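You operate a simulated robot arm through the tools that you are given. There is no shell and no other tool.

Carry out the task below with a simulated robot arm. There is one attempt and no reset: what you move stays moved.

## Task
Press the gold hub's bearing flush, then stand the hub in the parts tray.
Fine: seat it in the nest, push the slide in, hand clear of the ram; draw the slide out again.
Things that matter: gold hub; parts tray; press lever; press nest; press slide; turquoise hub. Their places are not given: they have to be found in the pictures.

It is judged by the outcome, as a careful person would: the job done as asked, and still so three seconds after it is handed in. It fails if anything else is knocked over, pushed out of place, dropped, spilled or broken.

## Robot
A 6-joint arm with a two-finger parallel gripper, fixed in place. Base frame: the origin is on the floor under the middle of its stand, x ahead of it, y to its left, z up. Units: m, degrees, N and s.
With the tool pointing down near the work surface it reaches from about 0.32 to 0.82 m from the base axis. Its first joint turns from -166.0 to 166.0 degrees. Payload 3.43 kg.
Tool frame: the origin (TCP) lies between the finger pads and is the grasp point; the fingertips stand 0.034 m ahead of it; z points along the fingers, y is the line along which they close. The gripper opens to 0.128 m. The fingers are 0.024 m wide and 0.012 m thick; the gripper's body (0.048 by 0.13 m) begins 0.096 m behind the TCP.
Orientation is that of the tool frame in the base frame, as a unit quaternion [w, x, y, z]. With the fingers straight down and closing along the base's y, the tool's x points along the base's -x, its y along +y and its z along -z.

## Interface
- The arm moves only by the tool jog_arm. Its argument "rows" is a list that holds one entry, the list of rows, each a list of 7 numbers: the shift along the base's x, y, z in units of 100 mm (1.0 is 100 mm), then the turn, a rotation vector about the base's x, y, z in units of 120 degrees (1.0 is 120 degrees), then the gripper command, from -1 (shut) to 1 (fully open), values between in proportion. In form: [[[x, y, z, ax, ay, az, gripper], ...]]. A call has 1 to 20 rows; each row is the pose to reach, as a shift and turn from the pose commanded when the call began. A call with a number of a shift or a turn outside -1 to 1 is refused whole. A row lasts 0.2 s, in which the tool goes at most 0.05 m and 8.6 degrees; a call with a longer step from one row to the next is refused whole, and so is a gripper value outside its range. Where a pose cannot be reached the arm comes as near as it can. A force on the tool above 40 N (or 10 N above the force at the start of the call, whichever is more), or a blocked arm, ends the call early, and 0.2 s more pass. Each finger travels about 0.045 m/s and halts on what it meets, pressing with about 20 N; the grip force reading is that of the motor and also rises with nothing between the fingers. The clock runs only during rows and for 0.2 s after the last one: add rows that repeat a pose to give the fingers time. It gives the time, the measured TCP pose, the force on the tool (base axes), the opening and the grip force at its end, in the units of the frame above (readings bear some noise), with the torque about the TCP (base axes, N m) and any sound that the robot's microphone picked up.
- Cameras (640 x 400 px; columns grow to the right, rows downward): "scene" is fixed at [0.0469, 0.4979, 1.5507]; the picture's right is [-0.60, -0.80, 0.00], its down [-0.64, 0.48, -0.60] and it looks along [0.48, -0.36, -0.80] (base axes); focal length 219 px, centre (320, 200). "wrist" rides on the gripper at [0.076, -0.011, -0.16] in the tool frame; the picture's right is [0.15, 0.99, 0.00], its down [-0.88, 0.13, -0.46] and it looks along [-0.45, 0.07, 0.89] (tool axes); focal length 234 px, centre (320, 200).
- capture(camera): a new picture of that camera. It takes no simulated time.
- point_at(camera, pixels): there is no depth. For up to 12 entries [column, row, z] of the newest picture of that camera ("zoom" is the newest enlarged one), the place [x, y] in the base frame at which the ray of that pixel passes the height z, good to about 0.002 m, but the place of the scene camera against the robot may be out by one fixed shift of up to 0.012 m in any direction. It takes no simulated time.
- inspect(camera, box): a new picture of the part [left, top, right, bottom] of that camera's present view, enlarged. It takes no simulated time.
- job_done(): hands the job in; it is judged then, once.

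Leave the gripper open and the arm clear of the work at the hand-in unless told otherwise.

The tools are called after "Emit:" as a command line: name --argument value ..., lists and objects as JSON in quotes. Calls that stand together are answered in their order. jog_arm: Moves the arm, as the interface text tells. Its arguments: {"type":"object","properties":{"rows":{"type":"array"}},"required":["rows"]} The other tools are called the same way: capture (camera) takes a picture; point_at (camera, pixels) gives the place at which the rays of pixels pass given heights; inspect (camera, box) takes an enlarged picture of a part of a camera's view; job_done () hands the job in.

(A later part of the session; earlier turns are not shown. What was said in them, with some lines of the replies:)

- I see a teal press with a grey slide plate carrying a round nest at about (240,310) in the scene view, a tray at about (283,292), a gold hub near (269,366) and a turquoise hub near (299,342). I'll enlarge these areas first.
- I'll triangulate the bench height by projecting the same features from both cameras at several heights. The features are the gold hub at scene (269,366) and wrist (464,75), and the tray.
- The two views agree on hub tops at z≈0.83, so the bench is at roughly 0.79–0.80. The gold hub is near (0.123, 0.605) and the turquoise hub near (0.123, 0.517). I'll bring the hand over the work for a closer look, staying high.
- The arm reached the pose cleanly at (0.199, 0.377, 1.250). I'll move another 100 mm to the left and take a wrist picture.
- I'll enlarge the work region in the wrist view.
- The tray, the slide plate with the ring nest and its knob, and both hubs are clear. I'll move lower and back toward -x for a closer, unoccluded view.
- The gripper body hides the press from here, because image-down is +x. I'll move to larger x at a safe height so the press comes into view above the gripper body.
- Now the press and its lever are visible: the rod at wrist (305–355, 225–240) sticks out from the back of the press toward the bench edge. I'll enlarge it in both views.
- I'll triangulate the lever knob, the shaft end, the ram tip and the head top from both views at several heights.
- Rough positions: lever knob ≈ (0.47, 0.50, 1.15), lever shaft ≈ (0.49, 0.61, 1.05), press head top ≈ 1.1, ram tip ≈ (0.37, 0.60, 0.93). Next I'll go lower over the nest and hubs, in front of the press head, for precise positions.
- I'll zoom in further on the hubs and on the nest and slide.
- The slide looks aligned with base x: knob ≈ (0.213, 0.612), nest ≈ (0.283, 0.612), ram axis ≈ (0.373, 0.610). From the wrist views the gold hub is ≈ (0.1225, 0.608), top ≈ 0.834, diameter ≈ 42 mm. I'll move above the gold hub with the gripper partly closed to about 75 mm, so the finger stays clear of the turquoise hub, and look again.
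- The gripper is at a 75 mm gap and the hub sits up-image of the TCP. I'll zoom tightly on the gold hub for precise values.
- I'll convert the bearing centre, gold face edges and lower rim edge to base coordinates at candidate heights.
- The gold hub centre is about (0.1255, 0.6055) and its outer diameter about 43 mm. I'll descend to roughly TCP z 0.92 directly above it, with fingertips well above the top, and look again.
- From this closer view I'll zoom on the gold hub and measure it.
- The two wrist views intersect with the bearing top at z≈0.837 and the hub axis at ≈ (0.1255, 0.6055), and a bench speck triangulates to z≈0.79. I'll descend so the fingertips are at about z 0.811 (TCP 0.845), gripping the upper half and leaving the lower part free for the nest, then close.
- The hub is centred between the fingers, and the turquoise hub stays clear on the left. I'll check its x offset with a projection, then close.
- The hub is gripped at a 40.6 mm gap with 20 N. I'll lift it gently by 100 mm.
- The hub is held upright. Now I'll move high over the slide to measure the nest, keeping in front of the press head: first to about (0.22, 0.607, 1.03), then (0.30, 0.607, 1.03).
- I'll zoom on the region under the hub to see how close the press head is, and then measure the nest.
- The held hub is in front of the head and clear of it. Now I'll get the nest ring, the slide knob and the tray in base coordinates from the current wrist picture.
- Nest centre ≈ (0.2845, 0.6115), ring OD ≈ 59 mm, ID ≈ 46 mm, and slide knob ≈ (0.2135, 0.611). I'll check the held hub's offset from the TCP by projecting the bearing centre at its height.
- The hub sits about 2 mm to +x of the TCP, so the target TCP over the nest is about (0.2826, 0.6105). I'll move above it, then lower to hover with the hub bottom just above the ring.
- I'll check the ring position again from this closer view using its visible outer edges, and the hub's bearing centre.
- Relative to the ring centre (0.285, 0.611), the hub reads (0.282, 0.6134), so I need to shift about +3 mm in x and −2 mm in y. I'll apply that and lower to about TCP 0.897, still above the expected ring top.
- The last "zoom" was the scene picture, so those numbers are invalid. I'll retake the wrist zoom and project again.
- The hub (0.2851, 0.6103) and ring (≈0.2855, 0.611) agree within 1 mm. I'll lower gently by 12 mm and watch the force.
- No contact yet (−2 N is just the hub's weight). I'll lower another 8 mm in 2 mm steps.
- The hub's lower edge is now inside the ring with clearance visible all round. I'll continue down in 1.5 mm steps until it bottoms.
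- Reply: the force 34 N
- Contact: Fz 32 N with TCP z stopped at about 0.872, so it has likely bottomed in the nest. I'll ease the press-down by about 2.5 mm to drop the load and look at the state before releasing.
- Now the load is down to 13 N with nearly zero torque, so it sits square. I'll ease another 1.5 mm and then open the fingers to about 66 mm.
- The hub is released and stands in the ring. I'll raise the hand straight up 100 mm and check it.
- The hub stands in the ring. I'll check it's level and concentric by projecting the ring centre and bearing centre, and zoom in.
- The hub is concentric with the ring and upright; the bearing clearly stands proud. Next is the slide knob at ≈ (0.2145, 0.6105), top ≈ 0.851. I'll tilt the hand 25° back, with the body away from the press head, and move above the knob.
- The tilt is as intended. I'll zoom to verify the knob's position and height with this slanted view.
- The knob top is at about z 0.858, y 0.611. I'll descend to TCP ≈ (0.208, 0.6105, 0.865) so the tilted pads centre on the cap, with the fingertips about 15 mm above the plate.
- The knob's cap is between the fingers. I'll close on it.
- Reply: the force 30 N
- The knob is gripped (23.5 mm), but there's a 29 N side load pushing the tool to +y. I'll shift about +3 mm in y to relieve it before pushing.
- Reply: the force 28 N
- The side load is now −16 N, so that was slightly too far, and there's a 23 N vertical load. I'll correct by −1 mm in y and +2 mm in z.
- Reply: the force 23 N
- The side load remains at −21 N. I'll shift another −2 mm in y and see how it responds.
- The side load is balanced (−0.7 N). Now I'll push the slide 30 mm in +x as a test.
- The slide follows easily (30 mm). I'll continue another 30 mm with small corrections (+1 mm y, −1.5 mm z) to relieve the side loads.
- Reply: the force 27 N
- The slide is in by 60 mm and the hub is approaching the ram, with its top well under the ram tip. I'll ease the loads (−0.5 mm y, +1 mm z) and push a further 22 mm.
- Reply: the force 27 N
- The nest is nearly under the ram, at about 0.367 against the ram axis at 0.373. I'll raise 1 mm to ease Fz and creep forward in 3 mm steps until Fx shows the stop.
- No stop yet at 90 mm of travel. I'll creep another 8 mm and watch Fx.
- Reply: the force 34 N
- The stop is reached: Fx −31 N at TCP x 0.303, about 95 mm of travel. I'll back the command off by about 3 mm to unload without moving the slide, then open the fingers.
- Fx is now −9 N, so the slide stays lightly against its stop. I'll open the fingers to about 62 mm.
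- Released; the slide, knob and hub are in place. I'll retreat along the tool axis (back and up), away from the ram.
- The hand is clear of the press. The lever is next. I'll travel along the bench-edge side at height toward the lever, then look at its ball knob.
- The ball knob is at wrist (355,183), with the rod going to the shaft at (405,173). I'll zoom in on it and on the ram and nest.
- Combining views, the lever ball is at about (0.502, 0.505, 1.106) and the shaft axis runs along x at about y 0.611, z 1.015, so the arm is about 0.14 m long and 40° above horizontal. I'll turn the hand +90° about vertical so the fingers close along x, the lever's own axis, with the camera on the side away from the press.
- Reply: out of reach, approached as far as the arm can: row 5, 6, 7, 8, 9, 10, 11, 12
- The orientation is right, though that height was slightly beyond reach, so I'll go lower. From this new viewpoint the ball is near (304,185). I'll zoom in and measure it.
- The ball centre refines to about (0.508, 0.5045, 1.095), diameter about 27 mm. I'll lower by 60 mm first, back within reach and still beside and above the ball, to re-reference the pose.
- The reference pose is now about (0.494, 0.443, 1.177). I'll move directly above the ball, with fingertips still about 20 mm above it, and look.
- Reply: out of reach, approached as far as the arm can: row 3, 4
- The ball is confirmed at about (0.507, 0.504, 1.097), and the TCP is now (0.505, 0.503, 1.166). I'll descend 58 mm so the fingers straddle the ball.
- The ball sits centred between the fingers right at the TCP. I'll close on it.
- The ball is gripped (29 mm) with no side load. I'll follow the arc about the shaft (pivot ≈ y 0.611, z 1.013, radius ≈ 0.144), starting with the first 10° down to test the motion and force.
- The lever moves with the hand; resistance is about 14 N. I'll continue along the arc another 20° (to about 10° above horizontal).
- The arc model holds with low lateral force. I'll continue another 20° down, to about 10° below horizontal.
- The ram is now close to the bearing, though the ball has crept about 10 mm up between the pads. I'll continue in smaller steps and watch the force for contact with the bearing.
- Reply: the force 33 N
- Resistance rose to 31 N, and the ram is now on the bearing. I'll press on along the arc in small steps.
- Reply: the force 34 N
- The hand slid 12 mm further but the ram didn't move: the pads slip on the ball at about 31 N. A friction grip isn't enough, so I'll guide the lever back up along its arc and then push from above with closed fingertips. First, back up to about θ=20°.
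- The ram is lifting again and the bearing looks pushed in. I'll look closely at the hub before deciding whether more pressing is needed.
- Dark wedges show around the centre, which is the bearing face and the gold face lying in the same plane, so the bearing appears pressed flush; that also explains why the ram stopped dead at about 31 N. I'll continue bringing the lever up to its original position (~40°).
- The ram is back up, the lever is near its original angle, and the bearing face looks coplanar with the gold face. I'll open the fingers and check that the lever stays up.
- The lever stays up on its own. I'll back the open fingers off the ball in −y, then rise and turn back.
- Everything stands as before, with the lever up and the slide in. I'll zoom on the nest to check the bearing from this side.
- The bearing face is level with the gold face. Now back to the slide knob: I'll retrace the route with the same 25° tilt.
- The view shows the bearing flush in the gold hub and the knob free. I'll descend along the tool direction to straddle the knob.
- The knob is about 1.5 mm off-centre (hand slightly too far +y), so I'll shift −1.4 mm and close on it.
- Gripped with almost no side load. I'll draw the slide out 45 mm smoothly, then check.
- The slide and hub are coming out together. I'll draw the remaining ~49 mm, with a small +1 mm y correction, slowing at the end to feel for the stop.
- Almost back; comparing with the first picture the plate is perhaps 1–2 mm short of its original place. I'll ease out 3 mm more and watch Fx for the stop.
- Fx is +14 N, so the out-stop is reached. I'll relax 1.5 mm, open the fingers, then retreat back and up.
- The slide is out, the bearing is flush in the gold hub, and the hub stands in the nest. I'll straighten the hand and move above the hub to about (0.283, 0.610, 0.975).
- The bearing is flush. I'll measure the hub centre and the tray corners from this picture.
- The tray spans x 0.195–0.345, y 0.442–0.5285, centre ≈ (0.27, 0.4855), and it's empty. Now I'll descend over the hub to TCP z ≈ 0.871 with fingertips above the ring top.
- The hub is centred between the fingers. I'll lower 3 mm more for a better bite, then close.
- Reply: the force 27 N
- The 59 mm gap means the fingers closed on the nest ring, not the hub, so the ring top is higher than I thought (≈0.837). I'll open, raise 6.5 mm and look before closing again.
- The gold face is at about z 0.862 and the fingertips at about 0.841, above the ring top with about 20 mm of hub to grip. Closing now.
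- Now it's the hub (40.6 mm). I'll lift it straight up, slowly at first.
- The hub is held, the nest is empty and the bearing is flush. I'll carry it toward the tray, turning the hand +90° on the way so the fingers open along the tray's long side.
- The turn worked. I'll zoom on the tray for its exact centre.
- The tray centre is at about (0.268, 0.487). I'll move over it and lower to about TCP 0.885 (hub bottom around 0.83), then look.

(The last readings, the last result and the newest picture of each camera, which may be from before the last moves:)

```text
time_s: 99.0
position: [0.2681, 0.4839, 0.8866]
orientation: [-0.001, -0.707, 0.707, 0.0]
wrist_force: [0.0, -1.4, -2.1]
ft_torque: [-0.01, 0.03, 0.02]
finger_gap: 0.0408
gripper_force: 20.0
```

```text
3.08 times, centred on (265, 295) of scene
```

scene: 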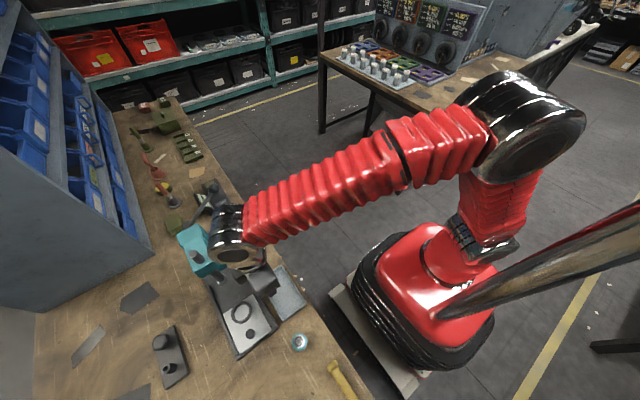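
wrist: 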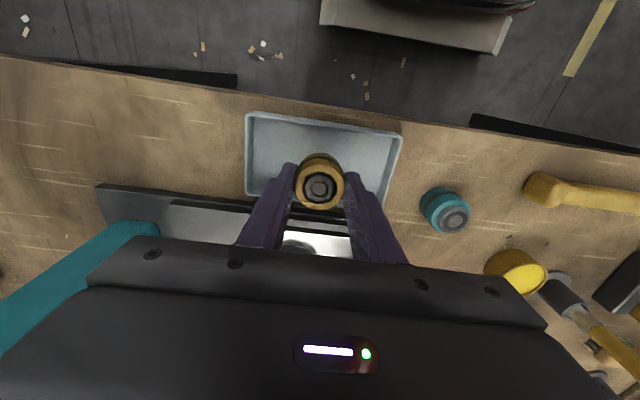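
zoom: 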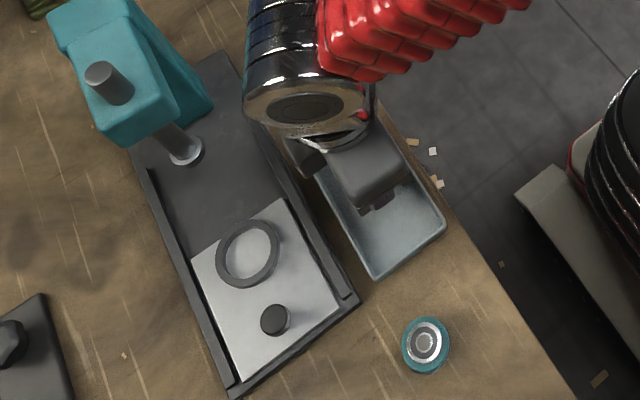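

The hub is over the tray interior. I'll lower 22 mm, then creep in small steps until it touches the floor.

Emit:
jog_arm --rows '[[[0, 0, -0.06, 0, 0, 0, -1], [0, 0, -0.12, 0, 0, 0, -1], [0, 0, -0.18, 0, 0, 0, -1], [0, 0, -0.22, 0, 0, 0, -1], [0, 0, -0.22, 0, 0, 0, -1]]]'

Emit:
inspect --camera "wrist" --box '[230, 80, 410, 240]'

```text
time_s: 100.2
position: [0.2687, 0.4843, 0.8643]
orientation: [-0.001, -0.707, 0.708, 0.0]
wrist_force: [0.4, 0.0, -2.0]
ft_torque: [-0.02, 0.0, -0.04]
finger_gap: 0.0405
gripper_force: 20.1
```

```text
2.50 times, centred on (320, 160) of wrist
```

zoom: 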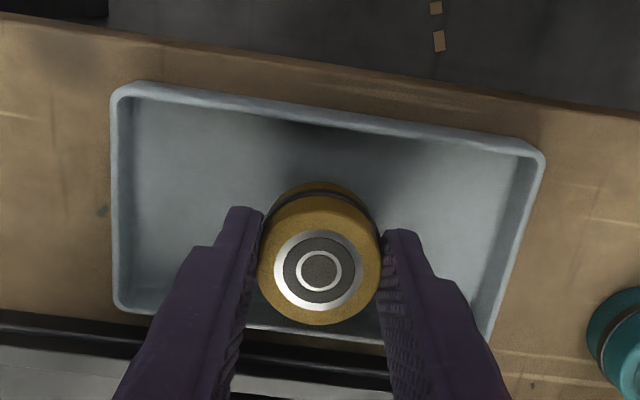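

Now the bearing face reads clearly as flush with the gold face. I'll creep down 6 mm.

Emit:
jog_arm --rows '[[[0, 0, -0.02, 0, 0, 0, -1], [0, 0, -0.04, 0, 0, 0, -1], [0, 0, -0.06, 0, 0, 0, -1], [0, 0, -0.06, 0, 0, 0, -1]]]'

```text
time_s: 101.2
position: [0.2688, 0.4839, 0.8577]
orientation: [-0.001, -0.707, 0.707, 0.001]
wrist_force: [-0.6, 0.3, -1.3]
ft_torque: [0.03, -0.05, 0.01]
finger_gap: 0.0407
gripper_force: 19.9
```

No contact yet. I'll creep another 4 mm in 1 mm steps.

Emit:
jog_arm --rows '[[[0, 0, -0.01, 0, 0, 0, -1], [0, 0, -0.02, 0, 0, 0, -1], [0, 0, -0.03, 0, 0, 0, -1], [0, 0, -0.04, 0, 0, 0, -1], [0, 0, -0.04, 0, 0, 0, -1]]]'

```text
time_s: 102.4
position: [0.2696, 0.4843, 0.854]
orientation: [0.0, -0.707, 0.707, 0.0]
wrist_force: [-0.3, 0.3, -1.6]
ft_torque: [0.0, -0.01, 0.0]
finger_gap: 0.0407
gripper_force: 20.1
```

Still free (−1.6 N is the hub's weight). Another 4 mm in 1 mm steps.

Emit:
jog_arm --rows '[[[0, 0, -0.01, 0, 0, 0, -1], [0, 0, -0.02, 0, 0, 0, -1], [0, 0, -0.03, 0, 0, 0, -1], [0, 0, -0.04, 0, 0, 0, -1], [0, 0, -0.04, 0, 0, 0, -1]]]'

Emit:
inspect --camera "wrist" --box '[230, 80, 410, 240]'

```text
time_s: 103.6
position: [0.2702, 0.4847, 0.8504]
orientation: [0.0, -0.707, 0.707, 0.001]
wrist_force: [3.5, 3.5, 14.5]
ft_torque: [0.17, -0.1, -0.08]
finger_gap: 0.0407
gripper_force: 19.7
```

```text
2.50 times, centred on (320, 160) of wrist
```

zoom: 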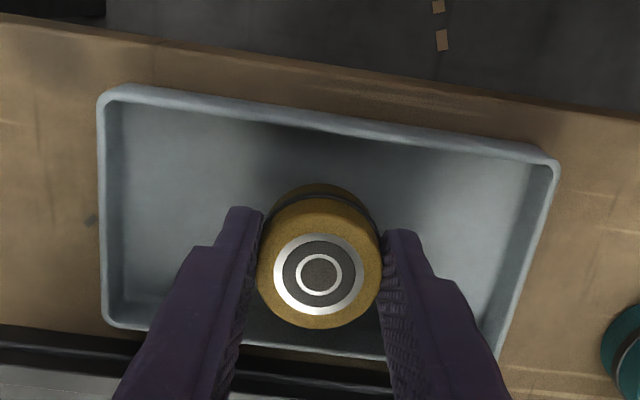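

It touches the tray floor (14.5 N up). I'll unload 1.5 mm, then open slowly.

Emit:
jog_arm --rows '[[[0, 0, 0.013, 0, 0, 0, -1], [0, 0, 0.013, 0, 0, 0, -1], [0, 0, 0.013, 0, 0, 0, -0.33], [0, 0, 0.013, 0, 0, 0, -0.28], [0, 0, 0.013, 0, 0, 0, -0.2], [0, 0, 0.013, 0, 0, 0, -0.1], [0, 0, 0.013, 0, 0, 0, 0.05], [0, 0, 0.013, 0, 0, 0, 0.05], [0, 0, 0.013, 0, 0, 0, 0.05]]]'

Emit:
inspect --camera "wrist" --box '[230, 80, 410, 240]'

```text
time_s: 105.6
position: [0.2699, 0.4829, 0.8509]
orientation: [0.0, -0.707, 0.707, -0.001]
wrist_force: [-0.3, 0.1, 0.3]
ft_torque: [0.01, 0.01, -0.01]
finger_gap: 0.0673
gripper_force: 0.0
```

```text
2.50 times, centred on (320, 160) of wrist
```

zoom: 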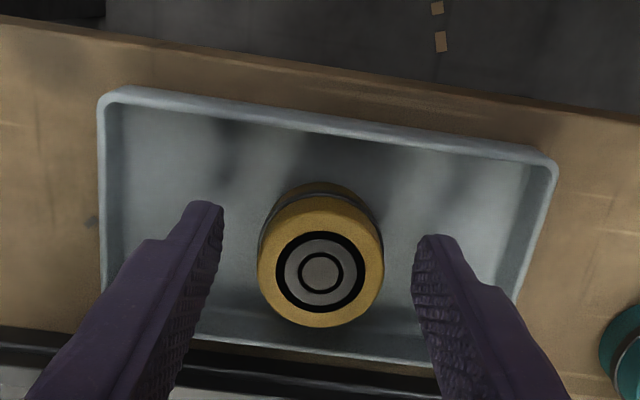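

The hub stands released in the tray. I'll raise the hand straight up 200 mm in two moves and check the result.

Emit:
jog_arm --rows '[[[0, 0, 0.1, 0, 0, 0, 0.05], [0, 0, 0.3, 0, 0, 0, 0.05], [0, 0, 0.55, 0, 0, 0, 0.05], [0, 0, 0.8, 0, 0, 0, 0.05], [0, 0, 1.0, 0, 0, 0, 0.05], [0, 0, 1.0, 0, 0, 0, 0.05]]]'

Emit:
jog_arm --rows '[[[0, -0.2, 0.3, 0, 0, 0, 0.3], [0, -0.4, 0.6, 0, 0, 0, 0.6], [0, -0.6, 0.9, 0, 0, 0, 1], [0, -0.8, 1.0, 0, 0, 0, 1], [0, -0.8, 1.0, 0, 0, 0, 1]]]'

Emit:
capture --camera "wrist"

Emit:
capture --camera "scene"

```text
time_s: 107.0
position: [0.2695, 0.4856, 0.9511]
orientation: [-0.001, -0.707, 0.707, 0.001]
wrist_force: [0.6, 0.3, 0.4]
ft_torque: [0.02, 0.0, 0.02]
finger_gap: 0.067
gripper_force: 0.1
```

```text
time_s: 108.2
position: [0.2677, 0.4033, 1.0522]
orientation: [0.0, 0.707, -0.707, 0.0]
wrist_force: [-0.6, -0.1, -0.4]
ft_torque: [-0.03, 0.04, 0.02]
finger_gap: 0.1278
gripper_force: 0.1
```

```text
taken
```

wrist: 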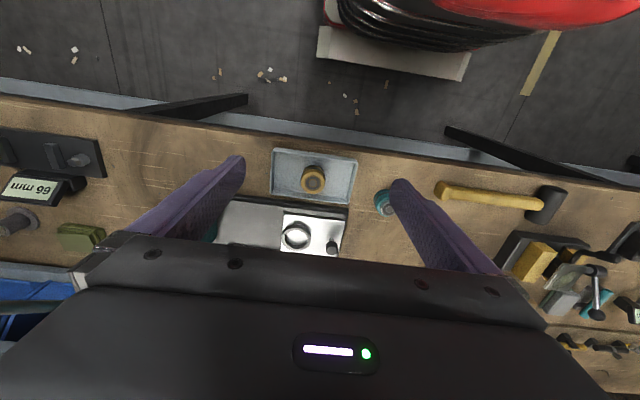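

```text
taken
```

scene: 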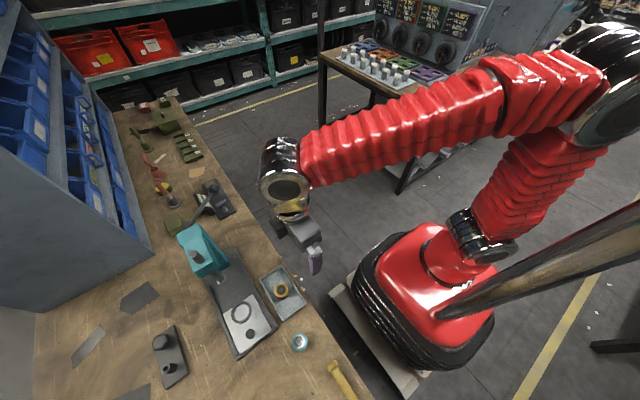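

The gold hub stands in the tray, the slide is out, the lever is up, and the turquoise hub is untouched. I'll zoom in for a final check.

Emit:
inspect --camera "scene" --box '[255, 260, 325, 360]'

Emit:
inspect --camera "scene" --box '[160, 180, 310, 360]'

Emit:
inspect --camera "wrist" --box '[265, 140, 365, 210]'

```text
4.00 times, centred on (290, 310) of scene
```

zoom: 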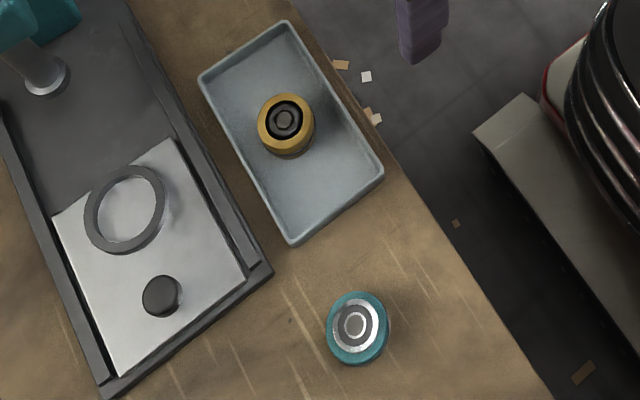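

```text
2.22 times, centred on (235, 270) of scene
```

zoom: 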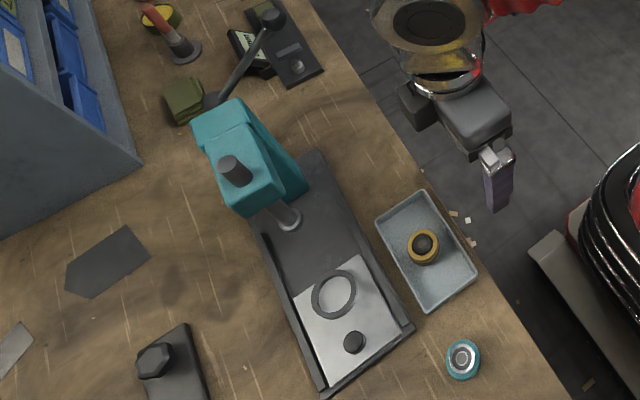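

```text
5.71 times, centred on (315, 175) of wrist
```

zoom: 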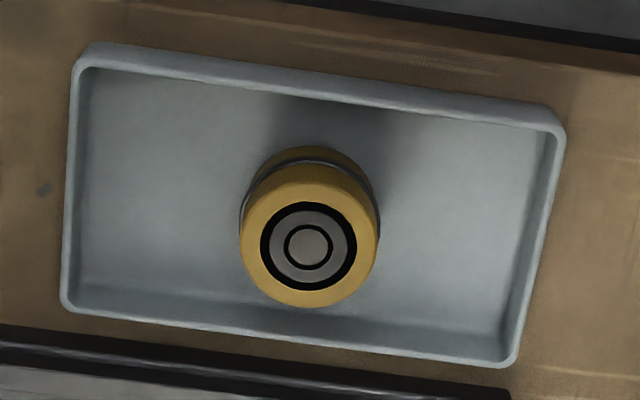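

Final check: the gold hub stands upright in the tray with the bearing level with its gold face. The slide is out against its stop, the lever is back up, the turquoise hub hasn't moved, and the gripper is open and clear. Handing in.

Emit:
job_done

```text
The job is handed in.
```

The gold hub's bearing is pressed flush, and the hub is standing upright near the middle of the parts tray. I handed the job in after a final look from both cameras. I judged the bearing flush from the pictures and from the ram stopping dead, not by measuring it.

- **Pressing:** I seated the hub in the nest and pushed the slide in to its stop, then moved the hand clear of the ram before pulling the lever. My grip slipped on the lever ball at about 31 N, but only after the ram had stopped moving.
- **Press afterwards:** The lever is back up and the slide is drawn out to its stop. The nest is empty.
- **One misstep:** When I went to pick the hub out of the nest, the fingers first closed on the nest ring instead. I opened them, raised the hand and gripped the hub correctly; nothing looked shifted afterwards.
- **Everything else:** The turquoise hub and the other items looked undisturbed. The gripper is open and the arm is clear.
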